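You operate a simulated robot arm through the tools that you are given. There is no shell and no other tool. Be economical: measure what you need, move in short steps, check, and stop when the job is done.

The job below is to be done with a simulated robot arm. You get a single attempt, and the scene is never put back.

TASK
Brush out the basin waste, knock the strainer clear and refit it.
Fine: brush back in its cup; knock on the tub's bar.

It is judged by the outcome, as a careful person would: the job done as asked, and still so three seconds after it is handed in. It fails if anything else is knocked over, pushed out of place, dropped, spilled or broken.

THE ROBOT
A 6-joint arm with a two-finger parallel gripper, fixed in place. Base frame: the origin is at the foot of the arm, x ahead of it, y to its left, z up; the work surface is at about z = 850. Lengths are in mm, angles in rad, forces in N, time in s.
With the tool pointing down near the work surface it reaches from about 240 to 640 mm from the base axis. Its first joint turns from -1.152 to 1.152 rad. Payload 2.7 kg.
Tool frame: the origin (TCP) lies between the finger pads and is the grasp point; the fingertips stand 23 mm ahead of it; z points along the fingers, y is the line along which they close. The gripper opens to 94 mm. The fingers are 38 mm wide and 10 mm thick; the gripper's body (54 by 96 mm) begins 39 mm behind the TCP.
Orientation is told as [roll, pitch, yaw] about the base's x, y, z axes, in that order, counted from this pose: with the fingers straight down and closing along the base's y, the tool's x points along the base's -x, its y along +y and its z along -z.

THE INTERFACE
- The arm moves only by the tool play_rows. Its argument "targets" is one flat list of numbers, 7 for each row, row after row: the shift along the base's x, y, z in cm, then the turn, a rotation vector about the base's x, y, z in rad, then the gripper command, from -1 (shut) to 1 (fully open), values between in proportion. In form: [tx, ty, tz, ax, ay, az, hand, tx, ty, tz, ax, ay, az, hand, ...]. A call has 1 to 20 rows; each row shifts and turns the commanded pose from where the row before left it. Rows are played at 5 a second. More than 50 mm and 0.15 rad between two rows, or a gripper value outside its range, and nothing of the call is played. A pose out of reach is approached as far as the arm can. The call stops where the force on the tool passes 40 N (or 10 N more than at its start, if that is more) or the arm is blocked; 0.2 s more then pass. The fingers move at their own pace (about 45 mm/s each) and stop on an object; they squeeze with about 25 N. The grip force told is the motor's: it shows also when the fingers shut on nothing. Time passes only in rows, and 0.2 s behind the last, so rows that do not move let the fingers close. The reply holds the time, the measured pose of the TCP, the force on the tool along the base axes, the opening and the grip force, in the units named above and with some noise, with the torque about the TCP (base axes, N m) and any sound that the robot's microphone picked up.
- Cameras (640 x 400 px; columns grow to the right, rows downward): "scene" is fixed at [80.9, -440.6, 1398.7]; the picture's right is [0.71, -0.71, 0.00], its down [-0.46, -0.46, -0.76] and it looks along [0.54, 0.54, -0.65] (base axes); focal length 214 px, centre (320, 200). "wrist" rides on the gripper at [86, 16, -74] in the tool frame; the picture's right is [-0.18, 0.98, 0.00], its down [-0.58, -0.11, -0.81] and it looks along [-0.79, -0.15, 0.59] (tool axes); focal length 243 px, centre (320, 200). There is no depth. A picture from a camera that has moved, and an enlarged one, comes with that camera's place and axes in the base frame and with its lens.
- camera(camera): a new picture of that camera. The clock stands still meanwhile.
- inspect(camera, box): a new picture of the part [left, top, right, bottom] of that camera's present view, enlarged. The clock stands still meanwhile.
- hand_in(): hands the job in; it is judged then, once.

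Work in short steps. Places have to be worked out from the pictures, the camera data and where the tool is seen: move nearer, look again, correct. Check each grasp and each placing, and mend what went wrong. You have 120 turns and 64 pictures in all, those below and enlarged ones among them. Open the gripper and draw the arm clear of the work before you hand the job in, unless the task says otherwise; then end with one line.

The tools are called after "Request:" as a command line: name --argument value ..., lists and objects as JSON in quotes. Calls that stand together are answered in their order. play_rows: Moves the arm, as the interface text tells. Its arguments: {"type":"object","properties":{"targets":{"type":"array","items":{"type":"number"}}},"required":["targets"]} The other tools are called the same way: camera (camera) takes a picture; inspect (camera, box) takes an enlarged picture of a part of a camera's view; hand_in () hands the job in.

At the start:

```text
time: 0.0
ee_pos: [373.9, 123.3, 1270.1]
ee_rot: [0.0, 0.0, 0.0]
force: [0.4, 0.3, 0.0]
torque: [0.0, -0.01, -0.03]
grip_width: 94.1
grasp_force: 0.0
```

scene: 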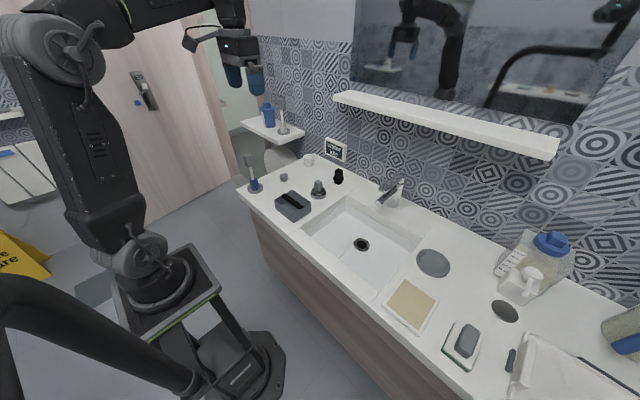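
wrist: 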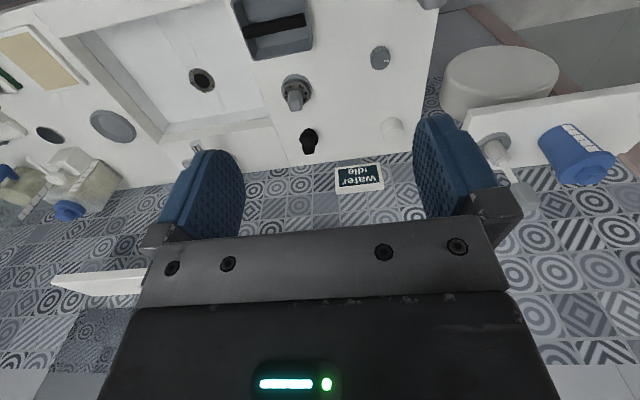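

I'll look closer at the work area before moving: cup with brush at the left end, tub with a bar, strainer-like object, basin waste.

Request:
inspect --camera "scene" --box '[230, 140, 430, 265]'

Request:
inspect --camera "wrist" --box '[160, 0, 480, 200]'

```text
3.20 times, centred on (330, 202) of scene
camera zoom: at [80.9, -440.6, 1398.7], right [0.71, -0.71, 0.0], down [-0.46, -0.46, -0.76], along [0.54, 0.54, -0.65], focal length 686 px, centre (288, 192)
```

zoom: 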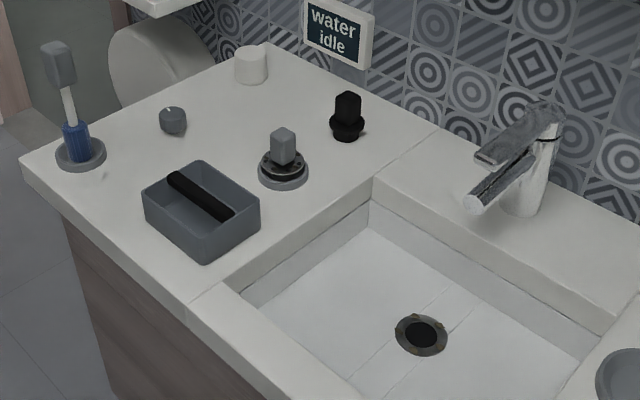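

```text
2.00 times, centred on (320, 100) of wrist
camera zoom: at [289.2, 139.0, 1345.3], right [0.18, 0.98, 0.0], down [0.58, -0.11, 0.81], along [0.79, -0.15, -0.59], focal length 485 px, centre (320, 400)
```

zoom: 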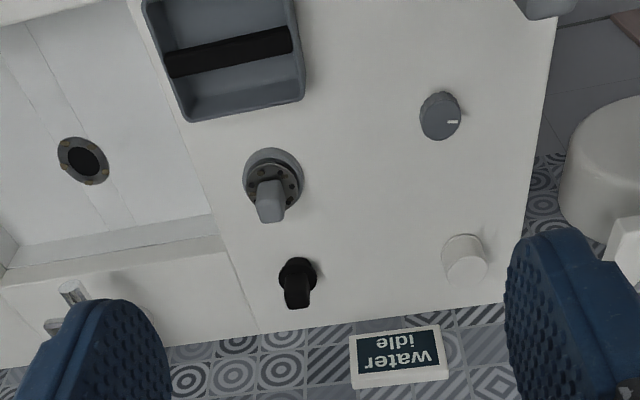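

The brush stands in its cup near (397, 260), handle up at z≈985. The strainer is near (551, 39), the tub near (420, 40) and the drain near (533, -199, 765). I'll move toward the brush for a closer wrist view.

Request:
play_rows --targets '[-1.85, 1.9, -3.5, 0, 0, 0, 1, -1.85, 1.9, -3.5, 0, 0, 0, 1, -1.85, 1.9, -3.5, 0, 0, 0, 1, -1.85, 1.9, -3.5, 0, 0, 0, 1, 0, 0, 0, 0, 0, 0, 1]'

Request:
camera --camera "wrist"

Request:
inspect --camera "scene" --box '[230, 140, 310, 190]'

```text
time: 1.2
ee_pos: [301.4, 197.0, 1130.0]
ee_rot: [-0.001, 0.001, 0.001]
force: [-1.0, -0.7, 1.3]
torque: [0.03, 0.01, 0.01]
grip_width: 94.1
grasp_force: 0.0
```

```text
59 pictures are left
camera wrist: at [215.5, 214.1, 1204.1], right [0.18, 0.98, 0.0], down [0.58, -0.11, 0.81], along [0.79, -0.15, -0.59], focal length 243 px, centre (320, 200)
```

wrist: 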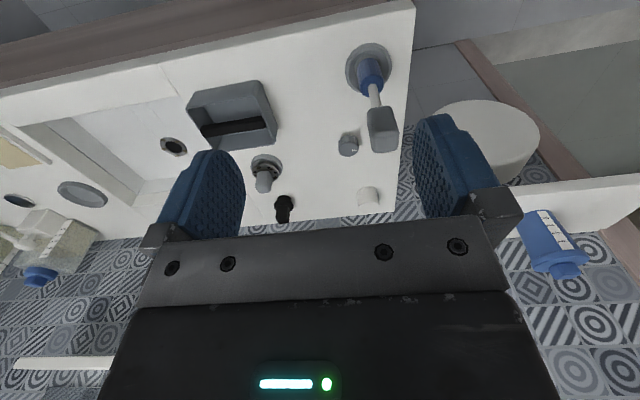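

```text
8.00 times, centred on (270, 165) of scene
camera zoom: at [80.9, -440.6, 1398.7], right [0.71, -0.71, 0.0], down [-0.46, -0.46, -0.76], along [0.54, 0.54, -0.65], focal length 1716 px, centre (720, 480)
```

zoom: 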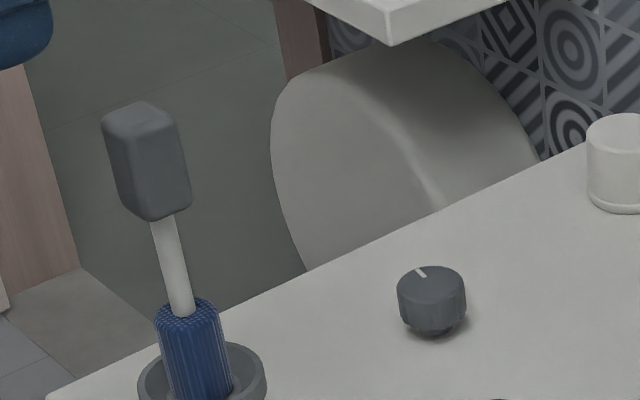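

The brush stands upright at about (394, 251), with the handle block centred near z=988. I'll check how the block is turned before choosing the grip.

Request:
inspect --camera "wrist" --box '[330, 30, 426, 165]'

```text
2.96 times, centred on (378, 98) of wrist
camera zoom: at [215.5, 214.1, 1204.1], right [0.18, 0.98, 0.0], down [0.58, -0.11, 0.81], along [0.79, -0.15, -0.59], focal length 719 px, centre (148, 504)
```

zoom: 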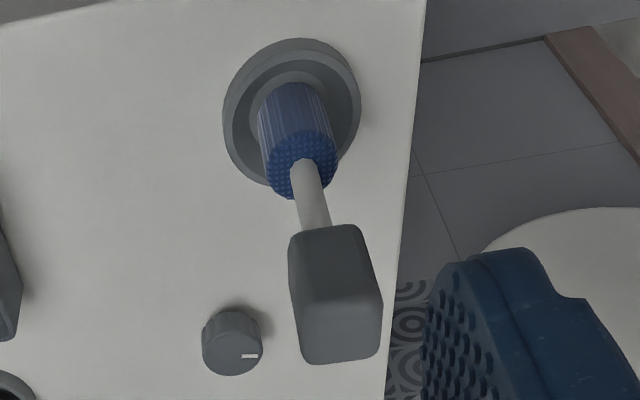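

The block's faces run square to the base axes, so yaw 0 works. I'll move above it with the fingers open and check the centring.

Request:
play_rows --targets '[3.1, 1.8, -1.0, 0, 0, 0, 1, 3.1, 1.8, -1.0, 0, 0, 0, 1, 3.1, 1.8, -1.0, 0, 0, 0, 1, 0, 0, -3, 0, 0, 0, 1, 0, 0, 0, 0, 0, 0, 1]'

Request:
camera --camera "wrist"

Request:
inspect --camera "scene" --box '[220, 110, 316, 200]'

```text
time: 2.4
ee_pos: [393.6, 253.4, 1071.5]
ee_rot: [0.0, -0.001, 0.0]
force: [-0.4, -0.1, 0.7]
torque: [0.01, 0.0, 0.01]
grip_width: 93.9
grasp_force: 0.0
```

```text
56 pictures are left
camera wrist: at [308.5, 269.3, 1145.2], right [0.18, 0.98, 0.0], down [0.58, -0.11, 0.81], along [0.79, -0.15, -0.59], focal length 243 px, centre (320, 200)
```

wrist: 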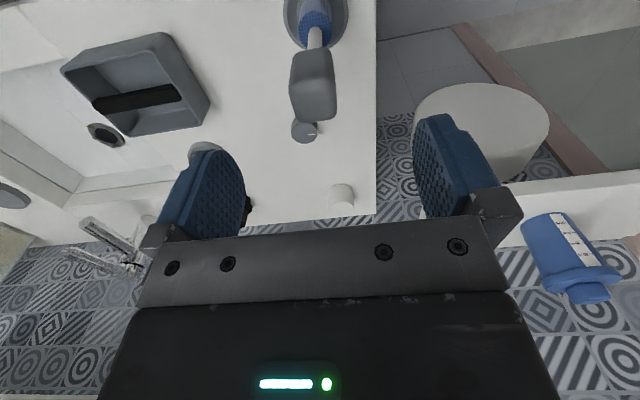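

```text
4.44 times, centred on (268, 155) of scene
camera zoom: at [80.9, -440.6, 1398.7], right [0.71, -0.71, 0.0], down [-0.46, -0.46, -0.76], along [0.54, 0.54, -0.65], focal length 953 px, centre (551, 400)
```

zoom: 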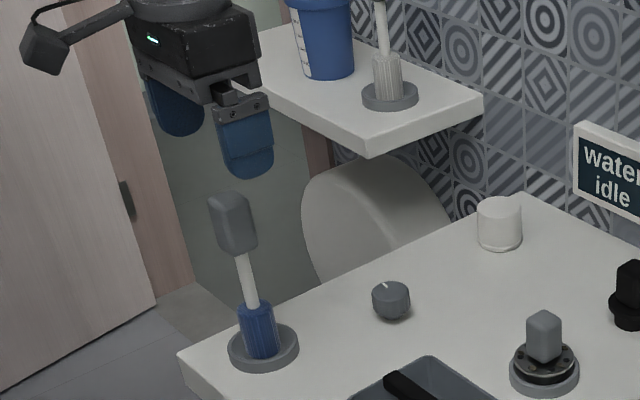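

From this view the block is near (392, 249). I'll shift 3–4 mm in y, descend so the fingers straddle it at z≈991, and close.

Request:
play_rows --targets '[-0.1, -0.35, -2, 0, 0, 0, 1, 0, 0, -3, 0, 0, 0, 1, 0, 0, -3, 0, 0, 0, 1, 0, 0, 0, 0, 0, 0, 1, 0, 0, 0, 0, 0, 0, -1, 0, 0, 0, 0, 0, 0, -1, 0, 0, 0, 0, 0, 0, -1, 0, 0, 0, 0, 0, 0, -1, 0, 0, 0, 0, 0, 0, -1, 0, 0, 0, 0, 0, 0, -1]'

Request:
camera --camera "wrist"

Request:
inspect --camera "scene" --box '[220, 110, 316, 200]'

```text
time: 4.6
ee_pos: [392.5, 251.1, 991.2]
ee_rot: [-0.003, 0.001, -0.001]
force: [-0.2, -3.5, 0.5]
torque: [-0.22, -0.02, 0.01]
grip_width: 27.4
grasp_force: 24.9
```

```text
54 pictures are left
camera wrist: at [307.4, 266.4, 1064.9], right [0.18, 0.98, 0.0], down [0.58, -0.11, 0.81], along [0.79, -0.15, -0.59], focal length 243 px, centre (320, 200)
```

wrist: 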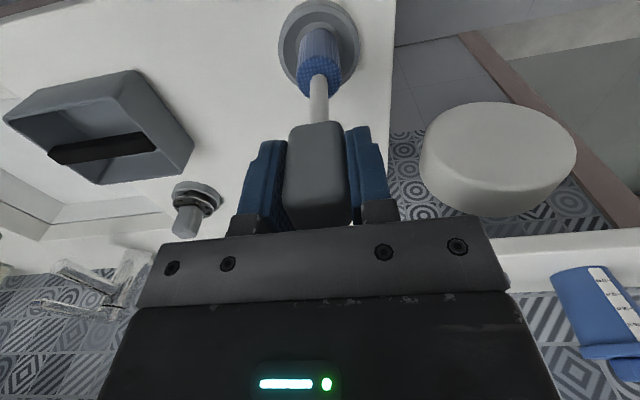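

```text
4.44 times, centred on (268, 155) of scene
camera zoom: at [80.9, -440.7, 1398.6], right [0.71, -0.71, 0.0], down [-0.46, -0.46, -0.76], along [0.54, 0.54, -0.65], focal length 953 px, centre (551, 400)
```

zoom: 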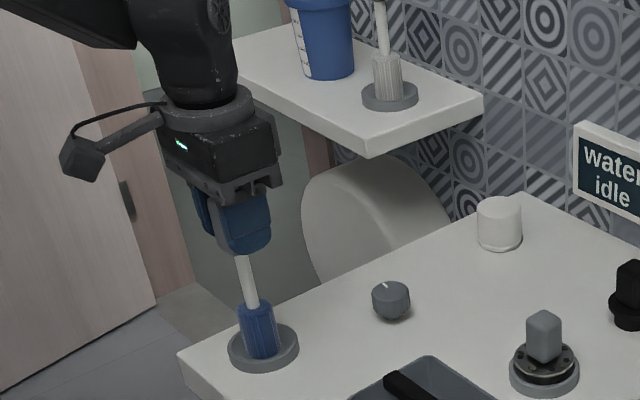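

The block is gripped (27 mm, 25 N). The in-cup pose is about (392, 250, 990), which I'll need for the return. I'll lift straight up and look.

Request:
play_rows --targets '[0, 0, 1.5, 0, 0, 0, -1, 0, 0, 2.5, 0, 0, 0, -1, 0, 0, 3, 0, 0, 0, -1, 0, 0, 3, 0, 0, 0, -1, 0, 0, 0, 0, 0, 0, -1]'

Request:
camera --camera "wrist"

Request:
inspect --camera "scene" --box '[220, 80, 316, 200]'

```text
time: 5.8
ee_pos: [391.9, 250.9, 1091.1]
ee_rot: [0.0, 0.0, 0.002]
force: [0.1, 0.7, -1.5]
torque: [-0.01, -0.03, 0.04]
grip_width: 27.5
grasp_force: 24.7
```

```text
52 pictures are left
camera wrist: at [306.8, 266.3, 1164.9], right [0.18, 0.98, 0.0], down [0.58, -0.11, 0.81], along [0.79, -0.15, -0.59], focal length 243 px, centre (320, 200)
```

wrist: 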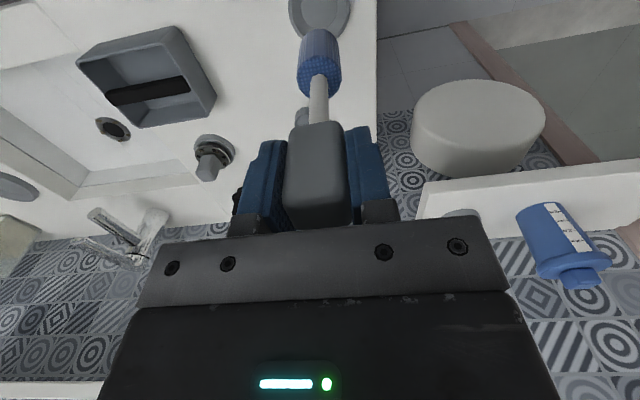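

```text
3.33 times, centred on (268, 140) of scene
camera zoom: at [80.9, -440.6, 1398.7], right [0.71, -0.71, 0.0], down [-0.46, -0.46, -0.76], along [0.54, 0.54, -0.65], focal length 715 px, centre (493, 400)
```

zoom: 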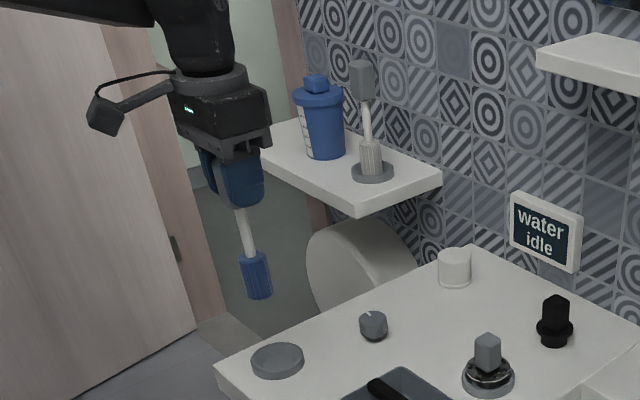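

The brush came out clean, with the tip about 140 mm below the TCP. I'll carry it across at height to near the drain and look.

Request:
play_rows --targets '[0.4, -4.4, 0, 0, 0, 0, -1, 0.4, -4.4, 0, 0, 0, 0, -1, 0.4, -4.4, 0, 0, 0, 0, -1, 0.4, -4.4, 0, 0, 0, 0, -1, 0.4, -4.4, 0, 0, 0, 0, -1, 0.4, -4.4, 0, 0, 0, 0, -1, 0.4, -4.4, 0, 0, 0, 0, -1, 0.4, -4.4, 0, 0, 0, 0, -1, 0.4, -4.4, 0, 0, 0, 0, -1, 0.4, -4.4, 0, 0, 0, 0, -1, 0, 0, 0, 0, 0, 0, -1]'

Request:
camera --camera "wrist"

Request:
camera --camera "scene"

```text
time: 8.2
ee_pos: [433.3, -190.1, 1090.3]
ee_rot: [0.001, -0.001, 0.0]
force: [0.0, -0.4, 0.2]
torque: [0.01, -0.03, 0.03]
grip_width: 27.4
grasp_force: 24.9
```

```text
50 pictures are left
camera wrist: at [347.9, -174.4, 1164.9], right [0.18, 0.98, 0.0], down [0.58, -0.11, 0.81], along [0.79, -0.15, -0.59], focal length 243 px, centre (320, 200)
```

wrist: 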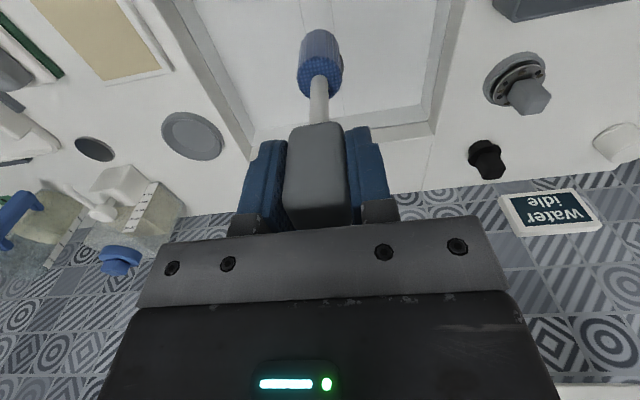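

```text
49 pictures are left
```

scene: 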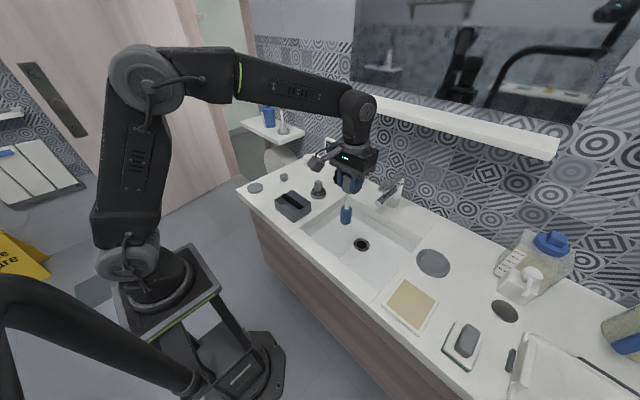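

The drain is hidden behind the brush in this view, and the tap spout may be close above it. I'll shift sideways for a clear view of both.

Request:
play_rows --targets '[-1, 4, 0, 0, 0, 0, -1, -1, 4, 0, 0, 0, 0, -1, 0, 0, 0, 0, 0, 0, -1]'

Request:
camera --camera "wrist"

Request:
inspect --camera "scene" --box '[330, 160, 430, 260]'

```text
time: 9.0
ee_pos: [410.7, -110.7, 1089.1]
ee_rot: [0.001, 0.002, 0.0]
force: [-0.6, -0.2, 0.3]
torque: [-0.02, 0.01, 0.01]
grip_width: 27.6
grasp_force: 25.0
```

```text
48 pictures are left
camera wrist: at [326.0, -94.3, 1164.9], right [0.18, 0.98, 0.0], down [0.58, -0.11, 0.81], along [0.79, -0.15, -0.59], focal length 243 px, centre (320, 200)
```

wrist: 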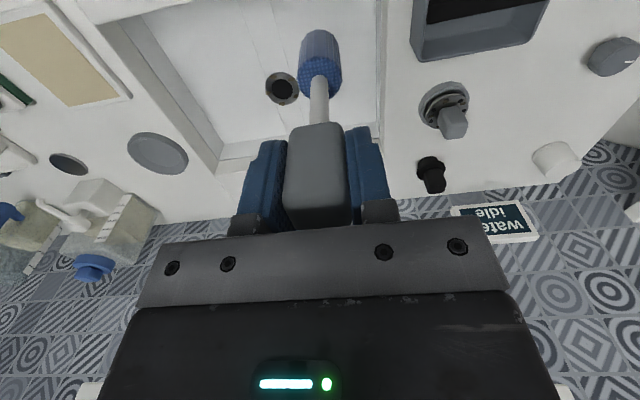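

```text
4.00 times, centred on (380, 210) of scene
camera zoom: at [80.9, -440.6, 1398.7], right [0.71, -0.71, 0.0], down [-0.46, -0.46, -0.76], along [0.54, 0.54, -0.65], focal length 858 px, centre (80, 160)
```

zoom: 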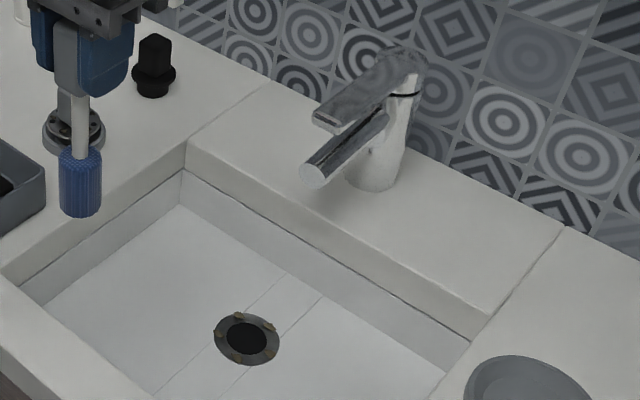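

The bits around the drain ring are visible. I place the drain at (533, -200, 765), the hole at about 36 mm and the bristles at about 28 mm, with the spout tip near x≈585. I'll go above the drain and lower until the tip is about 35 mm over it.

Request:
play_rows --targets '[3.03, -2.25, 0, 0, 0, 0, -1, 3.03, -2.25, 0, 0, 0, 0, -1, 3.03, -2.25, 0, 0, 0, 0, -1, 3.02, -2.25, 0, 0, 0, 0, -1, 0, 0, -4, 0, 0, 0, -1, 0, 0, -4, 0, 0, 0, -1, 0, 0, -4, 0, 0, 0, -1, 0, 0, -3, 0, 0, 0, -1, 0, 0, 0, 0, 0, 0, -1]'

Request:
inspect --camera "scene" --box '[330, 160, 430, 260]'

Request:
camera --camera "wrist"

```text
time: 11.0
ee_pos: [533.6, -198.9, 941.2]
ee_rot: [0.001, 0.001, 0.0]
force: [-0.3, 0.2, -1.5]
torque: [0.01, -0.01, 0.01]
grip_width: 27.2
grasp_force: 25.0
```

```text
4.00 times, centred on (380, 210) of scene
camera zoom: at [80.9, -440.6, 1398.7], right [0.71, -0.71, 0.0], down [-0.46, -0.46, -0.76], along [0.54, 0.54, -0.65], focal length 858 px, centre (80, 160)
```

zoom: 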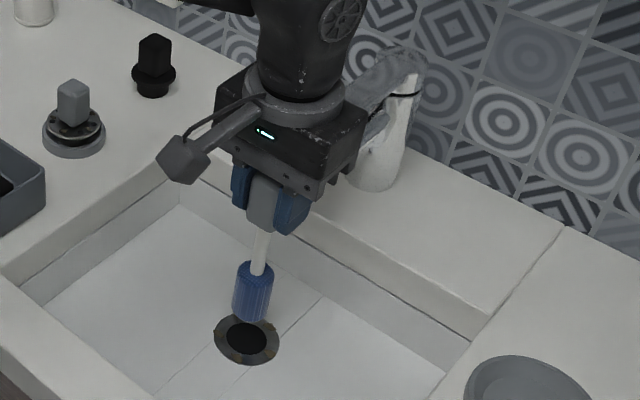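

```text
45 pictures are left
camera wrist: at [448.0, -182.7, 1015.9], right [0.18, 0.98, 0.0], down [0.58, -0.11, 0.81], along [0.79, -0.15, -0.59], focal length 243 px, centre (320, 200)
```

wrist: 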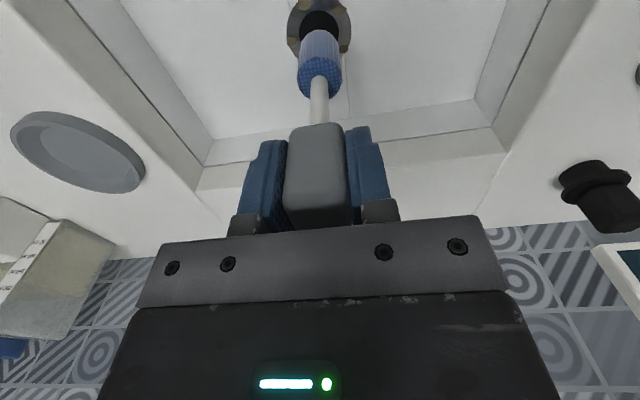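

Both views put the tip over the hole within about 3 mm, and the gripper clears the spout. I'll lower slowly into the hole.

Request:
play_rows --targets '[0, 0, -1.5, 0, 0, 0, -1, 0, 0, -1.5, 0, 0, 0, -1, 0, 0, -0.8, 0, 0, 0, -1, 0, 0, -0.7, 0, 0, 0, -1, 0, 0, -0.7, 0, 0, 0, -1, 0, 0, 0, 0, 0, 0, -1]'

Request:
inspect --camera "scene" --box '[330, 160, 430, 260]'

```text
time: 12.4
ee_pos: [533.7, -199.3, 889.8]
ee_rot: [0.0, 0.0, 0.0]
force: [-6.4, 2.2, 3.8]
torque: [-0.11, -0.55, 0.12]
grip_width: 27.6
grasp_force: 25.3
```

```text
4.00 times, centred on (380, 210) of scene
camera zoom: at [80.7, -440.5, 1398.7], right [0.71, -0.71, 0.0], down [-0.46, -0.46, -0.76], along [0.54, 0.54, -0.65], focal length 858 px, centre (80, 160)
```

zoom: 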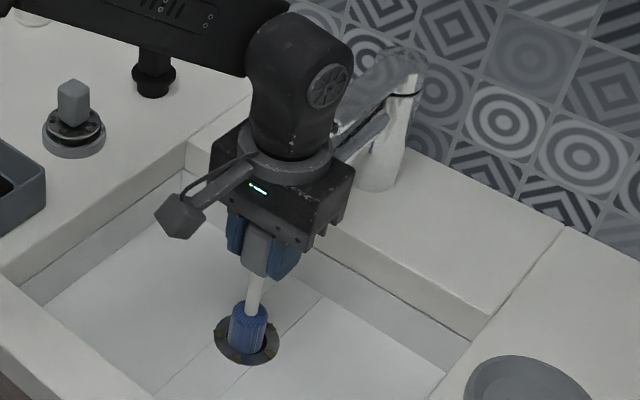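

The reading (Fx −6.4 N with torque −0.55 N·m) points to a contact about 85 mm above the TCP, so the wrist is touching the tap lever. I'll lean the tool back toward the base, pivoting about the brush tip, to clear it.

Request:
play_rows --targets '[-0.4, 0, 0, 0, -0.03, 0, -1, -0.4, 0, 0, 0, -0.03, 0, -1, -0.4, 0, 0, 0, -0.03, 0, -1, -0.4, 0, 0, 0, -0.03, 0, -1, 0, 0, 0, 0, 0, 0, -1]'

Request:
camera --camera "scene"

Request:
inspect --camera "scene" --box '[330, 160, 430, 260]'

```text
time: 13.6
ee_pos: [518.3, -199.6, 888.5]
ee_rot: [0.0, -0.12, 0.002]
force: [0.5, -0.6, -0.9]
torque: [0.01, 0.0, 0.01]
grip_width: 27.4
grasp_force: 25.2
```

```text
43 pictures are left
```

scene: 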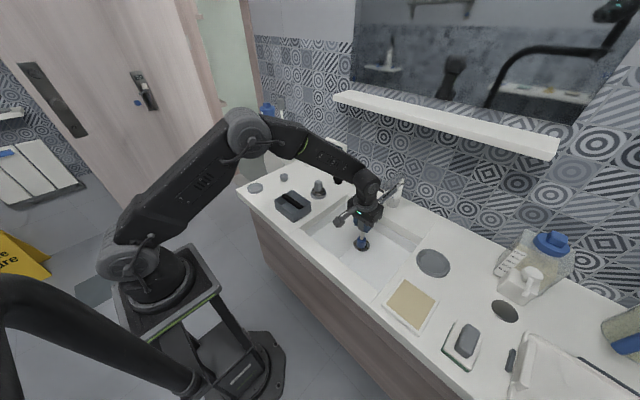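

```text
4.00 times, centred on (380, 210) of scene
camera zoom: at [80.9, -440.6, 1398.7], right [0.71, -0.71, 0.0], down [-0.46, -0.46, -0.76], along [0.54, 0.54, -0.65], focal length 858 px, centre (80, 160)
```

zoom: 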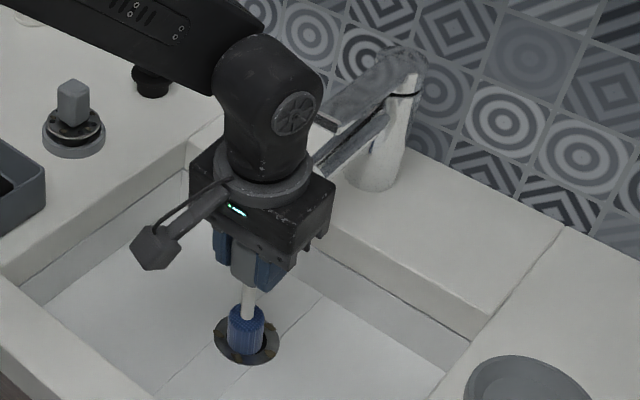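

The contact is gone and the tap looks unmoved. Now I'll brush: a bit deeper, strokes up and down, with small circular motions.

Request:
play_rows --targets '[0.1, 0, -1, 0, 0, 0, -1, 0.1, 0, -1, 0, 0, 0, -1, 0.3, 0, 0, 0, 0, 0, -1, -0.3, 0.3, 0, 0, 0, 0, -1, -0.3, -0.3, 0, 0, 0, 0, -1, 0.3, -0.3, 0, 0, 0, 0, -1, 0, 0.3, 0, 0, 0, 0, -1, -0.1, 0, 1.5, 0, 0, 0, -1, 0.1, 0, -1.5, 0, 0, 0, -1, -0.1, 0, 1.5, 0, 0, 0, -1, 0.1, 0, -1.5, 0, 0, 0, -1, 0, 0, 0, 0, 0, 0.15, -1, 0, 0, 0, 0, 0, 0.15, -1, 0, 0, 0, 0, 0, -0.15, -1, 0, 0, 0, 0, 0, -0.15, -1, 0, 0, 0, 0, 0, 0, -1]'

Request:
inspect --camera "scene" --box '[330, 160, 430, 260]'

```text
time: 17.0
ee_pos: [519.4, -200.7, 870.0]
ee_rot: [0.001, -0.121, -0.002]
force: [-0.2, -0.1, -0.8]
torque: [-0.05, 0.03, -0.01]
grip_width: 27.7
grasp_force: 25.1
```

```text
4.00 times, centred on (380, 210) of scene
camera zoom: at [80.9, -440.6, 1398.7], right [0.71, -0.71, 0.0], down [-0.46, -0.46, -0.76], along [0.54, 0.54, -0.65], focal length 858 px, centre (80, 160)
```

zoom: 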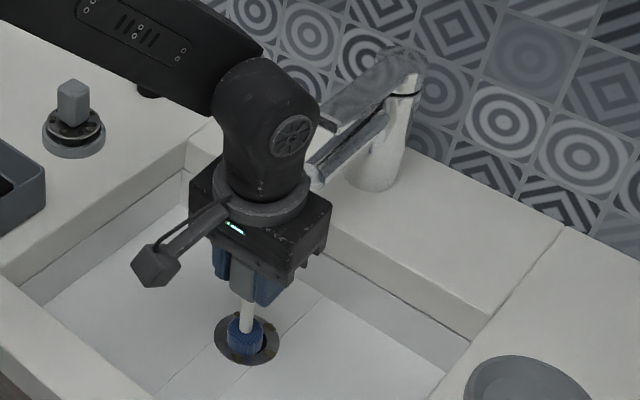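

The brush works freely inside the waste. I'll do a second, deeper and wider round, then lift out to see the ring.

Request:
play_rows --targets '[0.1, 0, -1, 0, 0, 0, -1, 0.4, 0, 0, 0, 0, 0, -1, -0.1, 0.4, 0, 0, 0, 0, -1, -0.6, 0, 0, 0, 0, 0, -1, -0.1, -0.5, 0, 0, 0, 0, -1, 0.1, -0.4, 0, 0, 0, 0, -1, 0.6, 0, 0, 0, 0, 0, -1, 0, 0.5, 0, 0, 0, 0, -1, -0.1, 0.4, 1, 0, 0, 0, -1, -0.6, 0, 0, 0, 0, 0, -1, -0.1, -0.8, 0, 0, 0, 0, -1, 0.7, 0, 0, 0, 0, 0, -1, -0.3, 0.4, 0, 0, 0, 0, -1, -0.2, 0, 2, 0, 0, 0, -1, 0.2, 0, -2, 0, 0, 0, -1, -0.2, 0, 2, 0, 0, 0, -1, 0, 0, 0, 0, 0, 0, -1]'

Request:
inspect --camera "scene" --box '[340, 215, 400, 260]'

```text
time: 20.6
ee_pos: [516.6, -201.1, 890.3]
ee_rot: [0.0, -0.12, 0.0]
force: [-1.2, 0.4, 0.1]
torque: [-0.01, -0.05, -0.01]
grip_width: 27.5
grasp_force: 24.8
```

```text
8.89 times, centred on (370, 238) of scene
camera zoom: at [80.9, -440.6, 1398.7], right [0.71, -0.71, 0.0], down [-0.46, -0.46, -0.76], along [0.54, 0.54, -0.65], focal length 1906 px, centre (-124, -133)
```

zoom: 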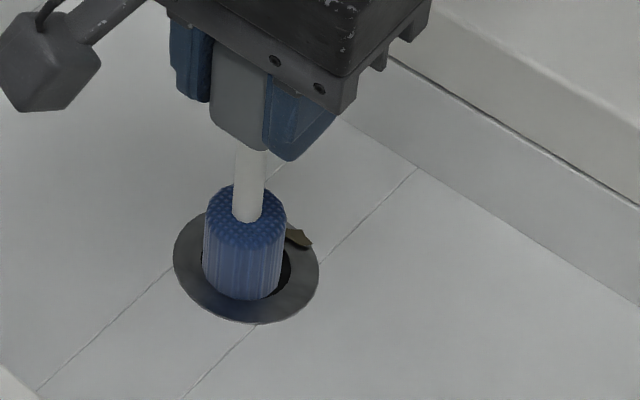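

Only one bit is left, on the +x side of the ring. I'll scrub along that side.

Request:
play_rows --targets '[0.4, 0, -1, 0, 0, 0, -1, 0.3, 0, 0, 0, 0, 0, -1, 0.2, 0, 0, 0, 0, 0, -1, 0, 0.4, 0, 0, 0, 0, -1, 0, -0.4, 0, 0, 0, 0, -1, 0, -0.4, 0, 0, 0, 0, -1, 0, 0.4, 0, 0, 0, 0, -1, 0, 0, -1, 0, 0, 0, -1, 0, 0.4, 0, 0, 0, 0, -1, 0, -0.4, 0, 0, 0, 0, -1, 0, -0.4, 0, 0, 0, 0, -1, 0, 0.4, 0, 0, 0, 0, -1, 0, 0, 2, 0, 0, 0, -1, 0, 0, -2, 0, 0, 0, -1, -0.9, 0, 2, 0, 0, 0, -1, 0, 0, 0, 0, 0, 0, -1]'

Request:
inspect --camera "scene" --box '[340, 215, 400, 260]'

```text
time: 24.0
ee_pos: [516.2, -199.6, 889.3]
ee_rot: [0.002, -0.122, 0.001]
force: [1.4, 0.0, -0.7]
torque: [0.04, -0.12, 0.0]
grip_width: 27.8
grasp_force: 24.7
```

```text
8.89 times, centred on (370, 238) of scene
camera zoom: at [81.0, -440.6, 1398.7], right [0.71, -0.71, 0.0], down [-0.46, -0.46, -0.76], along [0.54, 0.54, -0.65], focal length 1906 px, centre (-124, -133)
```

zoom: 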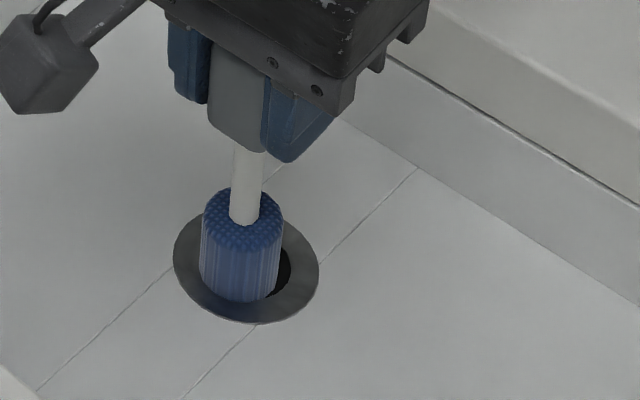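

The visible ring is clean. I'll lift out, straighten the tool, step back and look at the whole drain.

Request:
play_rows --targets '[-0.2, 0, 2, 0, 0, 0, -1, -0.6, 0, 4, 0, 0, 0, -1, -0.8, 0, 4.5, 0, 0, 0, -1, -2, 0, 4.5, 0, 0, 0, -1, -3, 1, 3, 0, 0.06, 0, -1, -3, 3.5, 2, 0, 0.06, 0, -1, -1.1, 4.5, 0, 0, 0, 0, -1, 0, 0, 0, 0, 0, 0, -1]'

Request:
inspect --camera "scene" --box '[330, 170, 410, 260]'

Request:
inspect --camera "wrist" --box '[240, 30, 360, 130]'

```text
refused: row 6 steps farther than a row can; nothing moved
```

```text
4.44 times, centred on (370, 215) of scene
camera zoom: at [81.0, -440.6, 1398.7], right [0.71, -0.71, 0.0], down [-0.46, -0.46, -0.76], along [0.54, 0.54, -0.65], focal length 953 px, centre (98, 133)
```

zoom: 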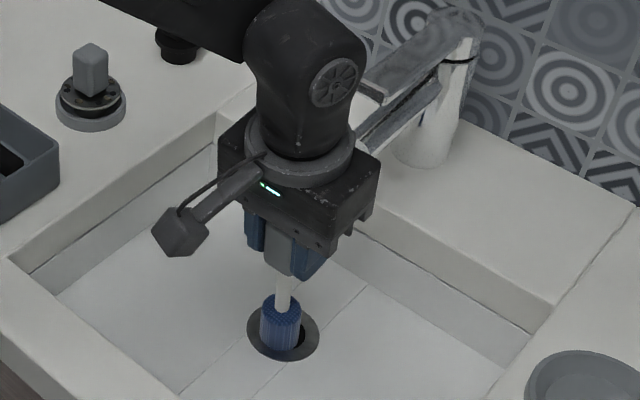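

```text
4.00 times, centred on (300, 80) of wrist
camera zoom: at [423.2, -184.3, 952.2], right [0.18, 0.98, 0.02], down [0.48, -0.11, 0.87], along [0.86, -0.15, -0.49], focal length 970 px, centre (400, 680)
```

zoom: 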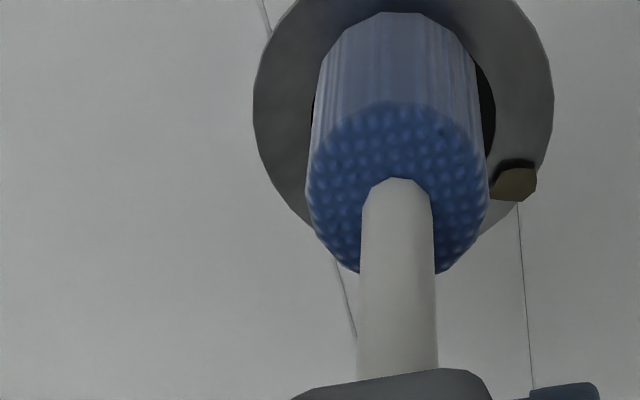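

The move was refused and nothing moved. The wrist view shows one bit still on the +x+y side, so I'll press the brush around that side.

Request:
play_rows --targets '[0.4, 0.3, -1, 0, 0, 0, -1, 0.3, 0.2, 0, 0, 0, 0, -1, 0.1, 0.2, 0, 0, 0, 0, -1, -0.4, 0.2, 0, 0, 0, 0, -1, 0.4, -0.2, 0, 0, 0, 0, -1, 0.2, -0.3, 0, 0, 0, 0, -1, -0.2, 0.3, 0, 0, 0, 0, -1, 0, 0, -1, 0, 0, 0, -1, -0.3, 0.2, 0, 0, 0, 0, -1, 0.3, -0.2, 0, 0, 0, 0, -1, 0.2, -0.3, 0, 0, 0, 0, -1, -0.2, 0.3, 0, 0, 0, 0, -1, 0, 0, 2, 0, 0, 0, -1, 0, 0, -2, 0, 0, 0, -1, -0.8, -0.7, 2, 0, 0, 0, -1, 0, 0, 0, 0, 0, 0, -1]'

Request:
inspect --camera "wrist" --box '[240, 0, 400, 110]'

```text
time: 27.4
ee_pos: [517.3, -201.5, 890.2]
ee_rot: [0.001, -0.12, 0.001]
force: [0.0, -0.1, 0.2]
torque: [-0.01, -0.01, 0.0]
grip_width: 27.4
grasp_force: 24.4
```

```text
3.64 times, centred on (320, 55) of wrist
camera zoom: at [423.5, -186.1, 953.8], right [0.18, 0.98, 0.02], down [0.48, -0.11, 0.87], along [0.86, -0.15, -0.49], focal length 882 px, centre (320, 727)
```

zoom: 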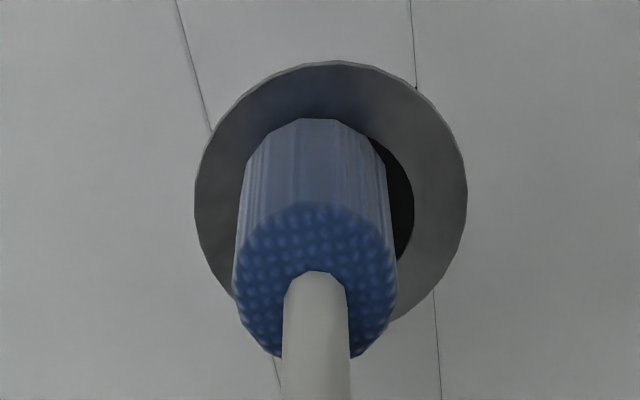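

The ring is clean all round. I'll lift out, straighten the tool and carry the brush back above its cup.

Request:
play_rows --targets '[-0.2, 0, 2, 0, 0, 0, -1, -0.6, 0, 4, 0, 0, 0, -1, -0.8, 0, 4.5, 0, 0, 0, -1, -2, 0, 4.5, 0, 0, 0, -1, -3, 1, 3, 0, 0.06, 0, -1, -2, 3.5, 2.2, 0, 0.06, 0, -1, -0.43, 4.5, 0, 0, 0, 0, -1, -0.43, 4.5, 0, 0, 0, 0, -1, -0.43, 4.5, 0, 0, 0, 0, -1, -0.43, 4.5, 0, 0, 0, 0, -1, -0.43, 4.5, 0, 0, 0, 0, -1, -0.44, 4.5, 0, 0, 0, 0, -1, -0.44, 4.5, 0, 0, 0, 0, -1, -0.44, 4.5, 0, 0, 0, 0, -1, -0.44, 4.5, 0, 0, 0, 0, -1, 0, 0, 0, 0, 0, 0, -1]'

Request:
inspect --camera "scene" --box '[230, 100, 430, 265]'

Request:
camera --camera "wrist"

```text
time: 30.8
ee_pos: [389.7, 251.0, 1090.2]
ee_rot: [0.001, 0.0, 0.0]
force: [-0.6, -0.8, -1.0]
torque: [-0.01, -0.01, 0.01]
grip_width: 27.6
grasp_force: 25.4
```

```text
2.42 times, centred on (330, 182) of scene
camera zoom: at [80.9, -440.5, 1398.7], right [0.71, -0.71, 0.0], down [-0.46, -0.46, -0.76], along [0.54, 0.54, -0.65], focal length 520 px, centre (296, 242)
```

zoom: 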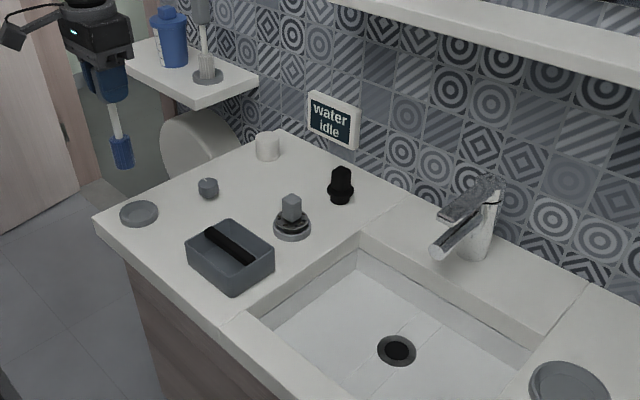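

```text
34 pictures are left
camera wrist: at [305.3, 266.4, 1164.8], right [0.18, 0.98, 0.0], down [0.58, -0.11, 0.81], along [0.79, -0.15, -0.59], focal length 243 px, centre (320, 200)
```

wrist: 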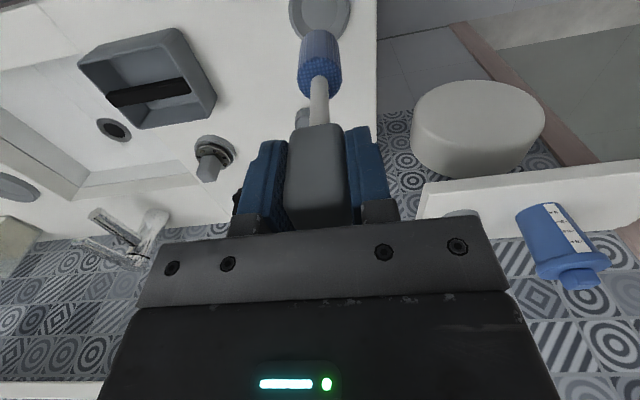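

The drain is clean and the pose over the cup matches the earlier picture. I'll lower the brush into the cup, gently at the end.

Request:
play_rows --targets '[0.1, 0, -4, 0, 0, 0, -1, 0, 0, -3, 0, 0, 0, -1, 0, 0, -1.5, 0, 0, 0, -1, 0, 0, -0.8, 0, 0, 0, -1, 0, 0, -0.4, 0, 0, 0, -1, 0, 0, -0.2, 0, 0, 0, -1, 0, 0, 0, 0, 0, 0, -1]'

Request:
inspect --camera "scene" --box '[220, 110, 316, 200]'

Request:
inspect --camera "wrist" --box '[260, 0, 390, 110]'

```text
time: 32.4
ee_pos: [393.3, 250.4, 991.9]
ee_rot: [0.0, 0.002, 0.0]
force: [-5.9, -0.2, -6.8]
torque: [0.22, 0.0, 0.72]
grip_width: 27.7
grasp_force: 24.6
```

```text
4.44 times, centred on (268, 155) of scene
camera zoom: at [80.8, -440.5, 1398.7], right [0.71, -0.71, 0.0], down [-0.46, -0.46, -0.76], along [0.54, 0.54, -0.65], focal length 953 px, centre (551, 400)
```

zoom: 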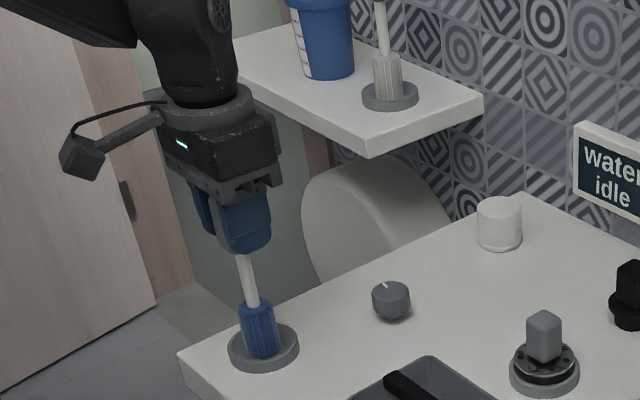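

```text
3.64 times, centred on (325, 55) of wrist
camera zoom: at [307.6, 266.3, 1065.9], right [0.18, 0.98, 0.0], down [0.58, -0.11, 0.81], along [0.79, -0.15, -0.59], focal length 882 px, centre (302, 727)
```

zoom: 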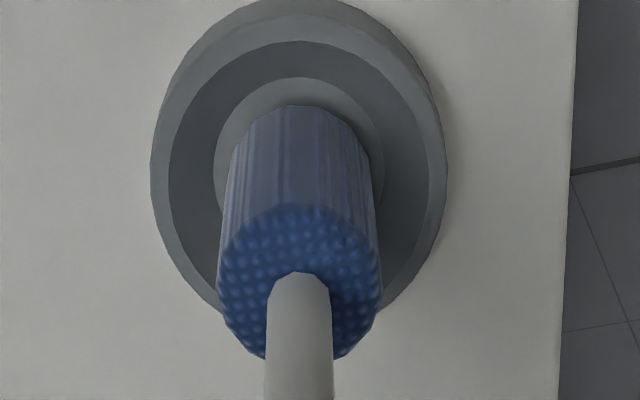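

The brush sits in the cup as before, but the force reading is odd. I'll let it settle and read again before releasing.

Request:
play_rows --targets '[0, 0, 0, 0, 0, 0, -1, 0, 0, 0, 0, 0, 0, -1]'

```text
time: 33.0
ee_pos: [391.6, 250.5, 992.6]
ee_rot: [0.002, -0.001, 0.0]
force: [-4.9, -0.9, -0.7]
torque: [0.07, 0.08, 0.7]
grip_width: 27.7
grasp_force: 25.0
```

A steady Fx of about −5 N suggests the brush is pressing +x in its socket. I'll ease back 2 mm and reread.

Request:
play_rows --targets '[-0.2, 0, 0, 0, 0, 0, -1, 0, 0, 0, 0, 0, 0, -1]'

```text
time: 33.6
ee_pos: [390.6, 249.5, 992.1]
ee_rot: [0.003, -0.002, 0.001]
force: [3.9, 0.3, 0.0]
torque: [0.03, -0.33, 0.75]
grip_width: 27.7
grasp_force: 25.0
```

Centre lies between the two positions. I'll set +1 mm, lower the last 1.5 mm, and open part way gently.

Request:
play_rows --targets '[0.1, 0, -0.1, 0, 0, 0, -1, 0, 0, 0, 0, 0, 0, -1, 0, 0, 0, 0, 0, 0, -0.3, 0, 0, 0, 0, 0, 0, -0.2, 0, 0, 0, 0, 0, 0, 0, 0, 0, 0, 0, 0, 0, 0.5, 0, 0, 0, 0, 0, 0, 1, 0, 0, 0, 0, 0, 0, 1, 0, 0, 0, 0, 0, 0, 1]'

Request:
camera --camera "wrist"

```text
time: 35.6
ee_pos: [392.4, 250.1, 990.7]
ee_rot: [-0.001, -0.001, 0.0]
force: [0.2, -0.2, -0.6]
torque: [-0.02, 0.01, 0.01]
grip_width: 94.3
grasp_force: 0.0
```

```text
31 pictures are left
camera wrist: at [307.3, 266.1, 1065.4], right [0.18, 0.98, 0.0], down [0.58, -0.11, 0.81], along [0.79, -0.15, -0.59], focal length 243 px, centre (320, 200)
```

wrist: 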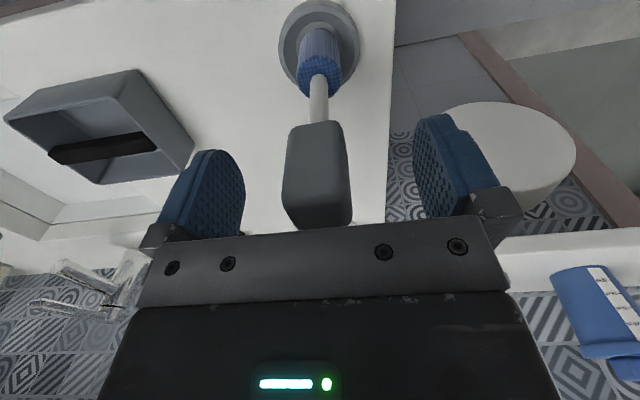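

The brush is upright in its cup. I'll rise clear, move toward the strainer and look at it.

Request:
play_rows --targets '[0, 0, 4, 0, 0, 0, 1, 0, 0, 4, 0, 0, 0, 1, 0, -1.0, 3, 0, 0, 0, 1, 1.2, -4.5, 0, 0, 0, 0, 1, 1.2, -4.5, 0, 0, 0, 0, 1, 1.2, -4.5, 0, 0, 0, 0, 1, 1.2, -4.5, 0, 0, 0, 0, 1, 1.2, -2, -3, 0, 0, 0, 1, 0, 0, -3, 0, 0, 0, 1, 0, 0, 0, 0, 0, 0, 1]'

Request:
camera --camera "wrist"

Request:
inspect --camera "scene" --box '[235, 150, 355, 225]'

```text
time: 37.8
ee_pos: [451.1, 41.0, 1039.7]
ee_rot: [0.001, 0.0, -0.001]
force: [0.5, -0.2, -0.5]
torque: [0.03, -0.03, -0.03]
grip_width: 94.2
grasp_force: 0.1
```

```text
30 pictures are left
camera wrist: at [366.2, 56.0, 1114.0], right [0.18, 0.98, 0.0], down [0.58, -0.11, 0.81], along [0.79, -0.15, -0.59], focal length 243 px, centre (320, 200)
```

wrist: 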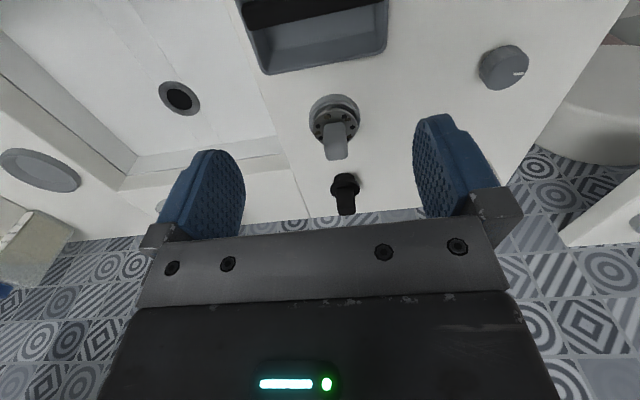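

```text
5.33 times, centred on (295, 188) of scene
camera zoom: at [80.9, -440.6, 1398.7], right [0.71, -0.71, 0.0], down [-0.46, -0.46, -0.76], along [0.54, 0.54, -0.65], focal length 1144 px, centre (453, 267)
```

zoom: 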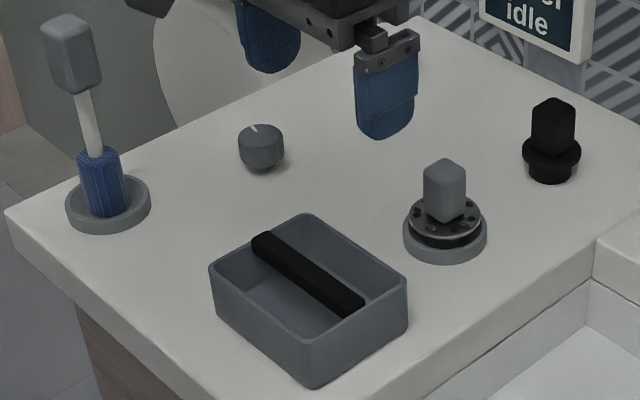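

The knob top is near (553, 39, 912), about 36 mm tall, with the disc at z≈876. I'll zoom in to refine centre and yaw.

Request:
inspect --camera "wrist" --box '[290, 80, 390, 180]'

```text
4.00 times, centred on (340, 130) of wrist
camera zoom: at [366.2, 56.0, 1114.0], right [0.18, 0.98, 0.0], down [0.58, -0.11, 0.81], along [0.79, -0.15, -0.59], focal length 970 px, centre (240, 480)
```

zoom: 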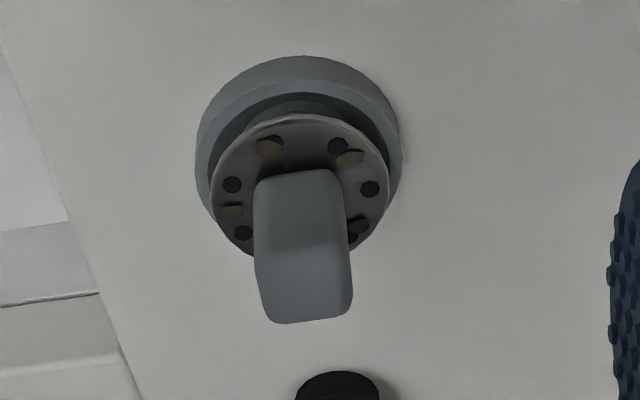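

The bits on the disc are visible, and the centre is about (551, 40). I'll lower so the fingers straddle the knob with the tips just above the disc.

Request:
play_rows --targets '[3.3, 0, -2, 0, 0, 0, 1, 3.3, 0, -2, 0, 0, 0, 1, 3.2, 0, -2, 0, 0, 0, 1, 0, 0, -3, 0, 0, 0, 1, 0, 0, -3, 0, 0, 0, 1, 0, 0, -1.2, 0, 0, 0, 1, 0, 0, 0, 0, 0, 0, 1]'

Request:
camera --camera "wrist"

Request:
inspect --camera "scene" --box '[275, 150, 375, 215]'

```text
time: 39.4
ee_pos: [550.2, 40.1, 907.0]
ee_rot: [0.0, -0.001, -0.001]
force: [-0.8, -0.5, 0.3]
torque: [-0.03, 0.02, 0.03]
grip_width: 93.7
grasp_force: 0.0
```

```text
27 pictures are left
camera wrist: at [464.6, 55.8, 982.3], right [0.18, 0.98, 0.0], down [0.58, -0.11, 0.81], along [0.79, -0.15, -0.59], focal length 243 px, centre (320, 200)
```

wrist: 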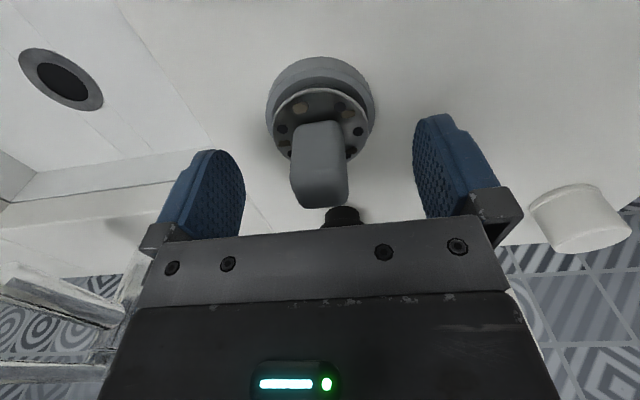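

```text
6.15 times, centred on (325, 182) of scene
camera zoom: at [80.9, -440.6, 1398.7], right [0.71, -0.71, 0.0], down [-0.46, -0.46, -0.76], along [0.54, 0.54, -0.65], focal length 1320 px, centre (289, 308)
```

zoom: 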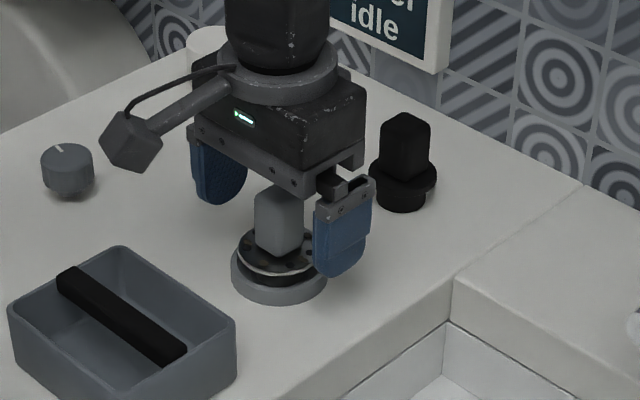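

The knob is centred between the fingers. I'll close on it.

Request:
play_rows --targets '[0, 0, -0.2, 0, 0, 0, 1, 0, 0, 0, 0, 0, 0, -1, 0, 0, 0, 0, 0, 0, -1, 0, 0, 0, 0, 0, 0, -1, 0, 0, 0, 0, 0, 0, -1, 0, 0, 0, 0, 0, 0, -1, 0, 0, 0, 0, 0, 0, -1]'

Request:
inspect --camera "scene" --box '[275, 150, 375, 215]'

```text
time: 41.0
ee_pos: [550.6, 39.7, 906.8]
ee_rot: [0.0, 0.0, 0.001]
force: [0.1, -1.6, 0.1]
torque: [-0.09, -0.04, -0.04]
grip_width: 25.4
grasp_force: 25.1
```

```text
6.15 times, centred on (325, 182) of scene
camera zoom: at [80.9, -440.6, 1398.7], right [0.71, -0.71, 0.0], down [-0.46, -0.46, -0.76], along [0.54, 0.54, -0.65], focal length 1320 px, centre (289, 308)
```

zoom: 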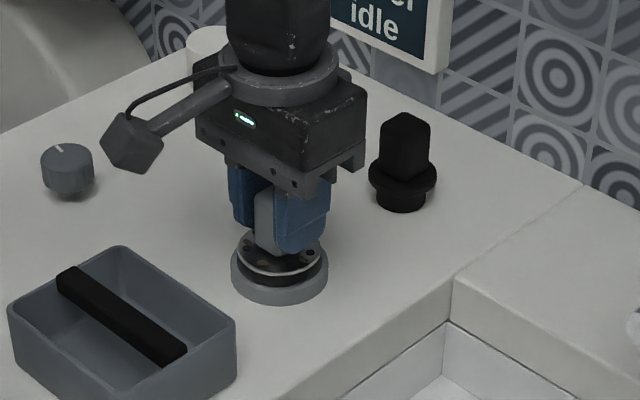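

The knob is gripped at 25 mm. I'll lift gently so no bits fall on the counter, then look.

Request:
play_rows --targets '[0, 0, 1, 0, 0, 0, -1, 0, 0, 2, 0, 0, 0, -1, 0, 0, 2, 0, 0, 0, -1, 0, 0, 2, 0, 0, 0, -1, 0, 0, 1, 0, 0, 0, -1, 0, 0, 0, 0, 0, 0, -1]'

Request:
inspect --camera "scene" --box '[275, 130, 375, 215]'

```text
time: 42.4
ee_pos: [550.4, 40.1, 987.5]
ee_rot: [0.0, 0.0, 0.0]
force: [0.4, 0.8, -0.4]
torque: [0.02, 0.03, 0.0]
grip_width: 25.1
grasp_force: 25.1
```

```text
4.71 times, centred on (325, 172) of scene
camera zoom: at [80.9, -440.6, 1398.7], right [0.71, -0.71, 0.0], down [-0.46, -0.46, -0.76], along [0.54, 0.54, -0.65], focal length 1009 px, centre (296, 329)
```

zoom: 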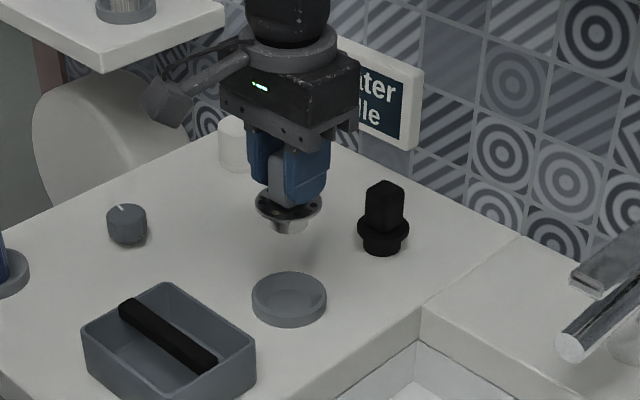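

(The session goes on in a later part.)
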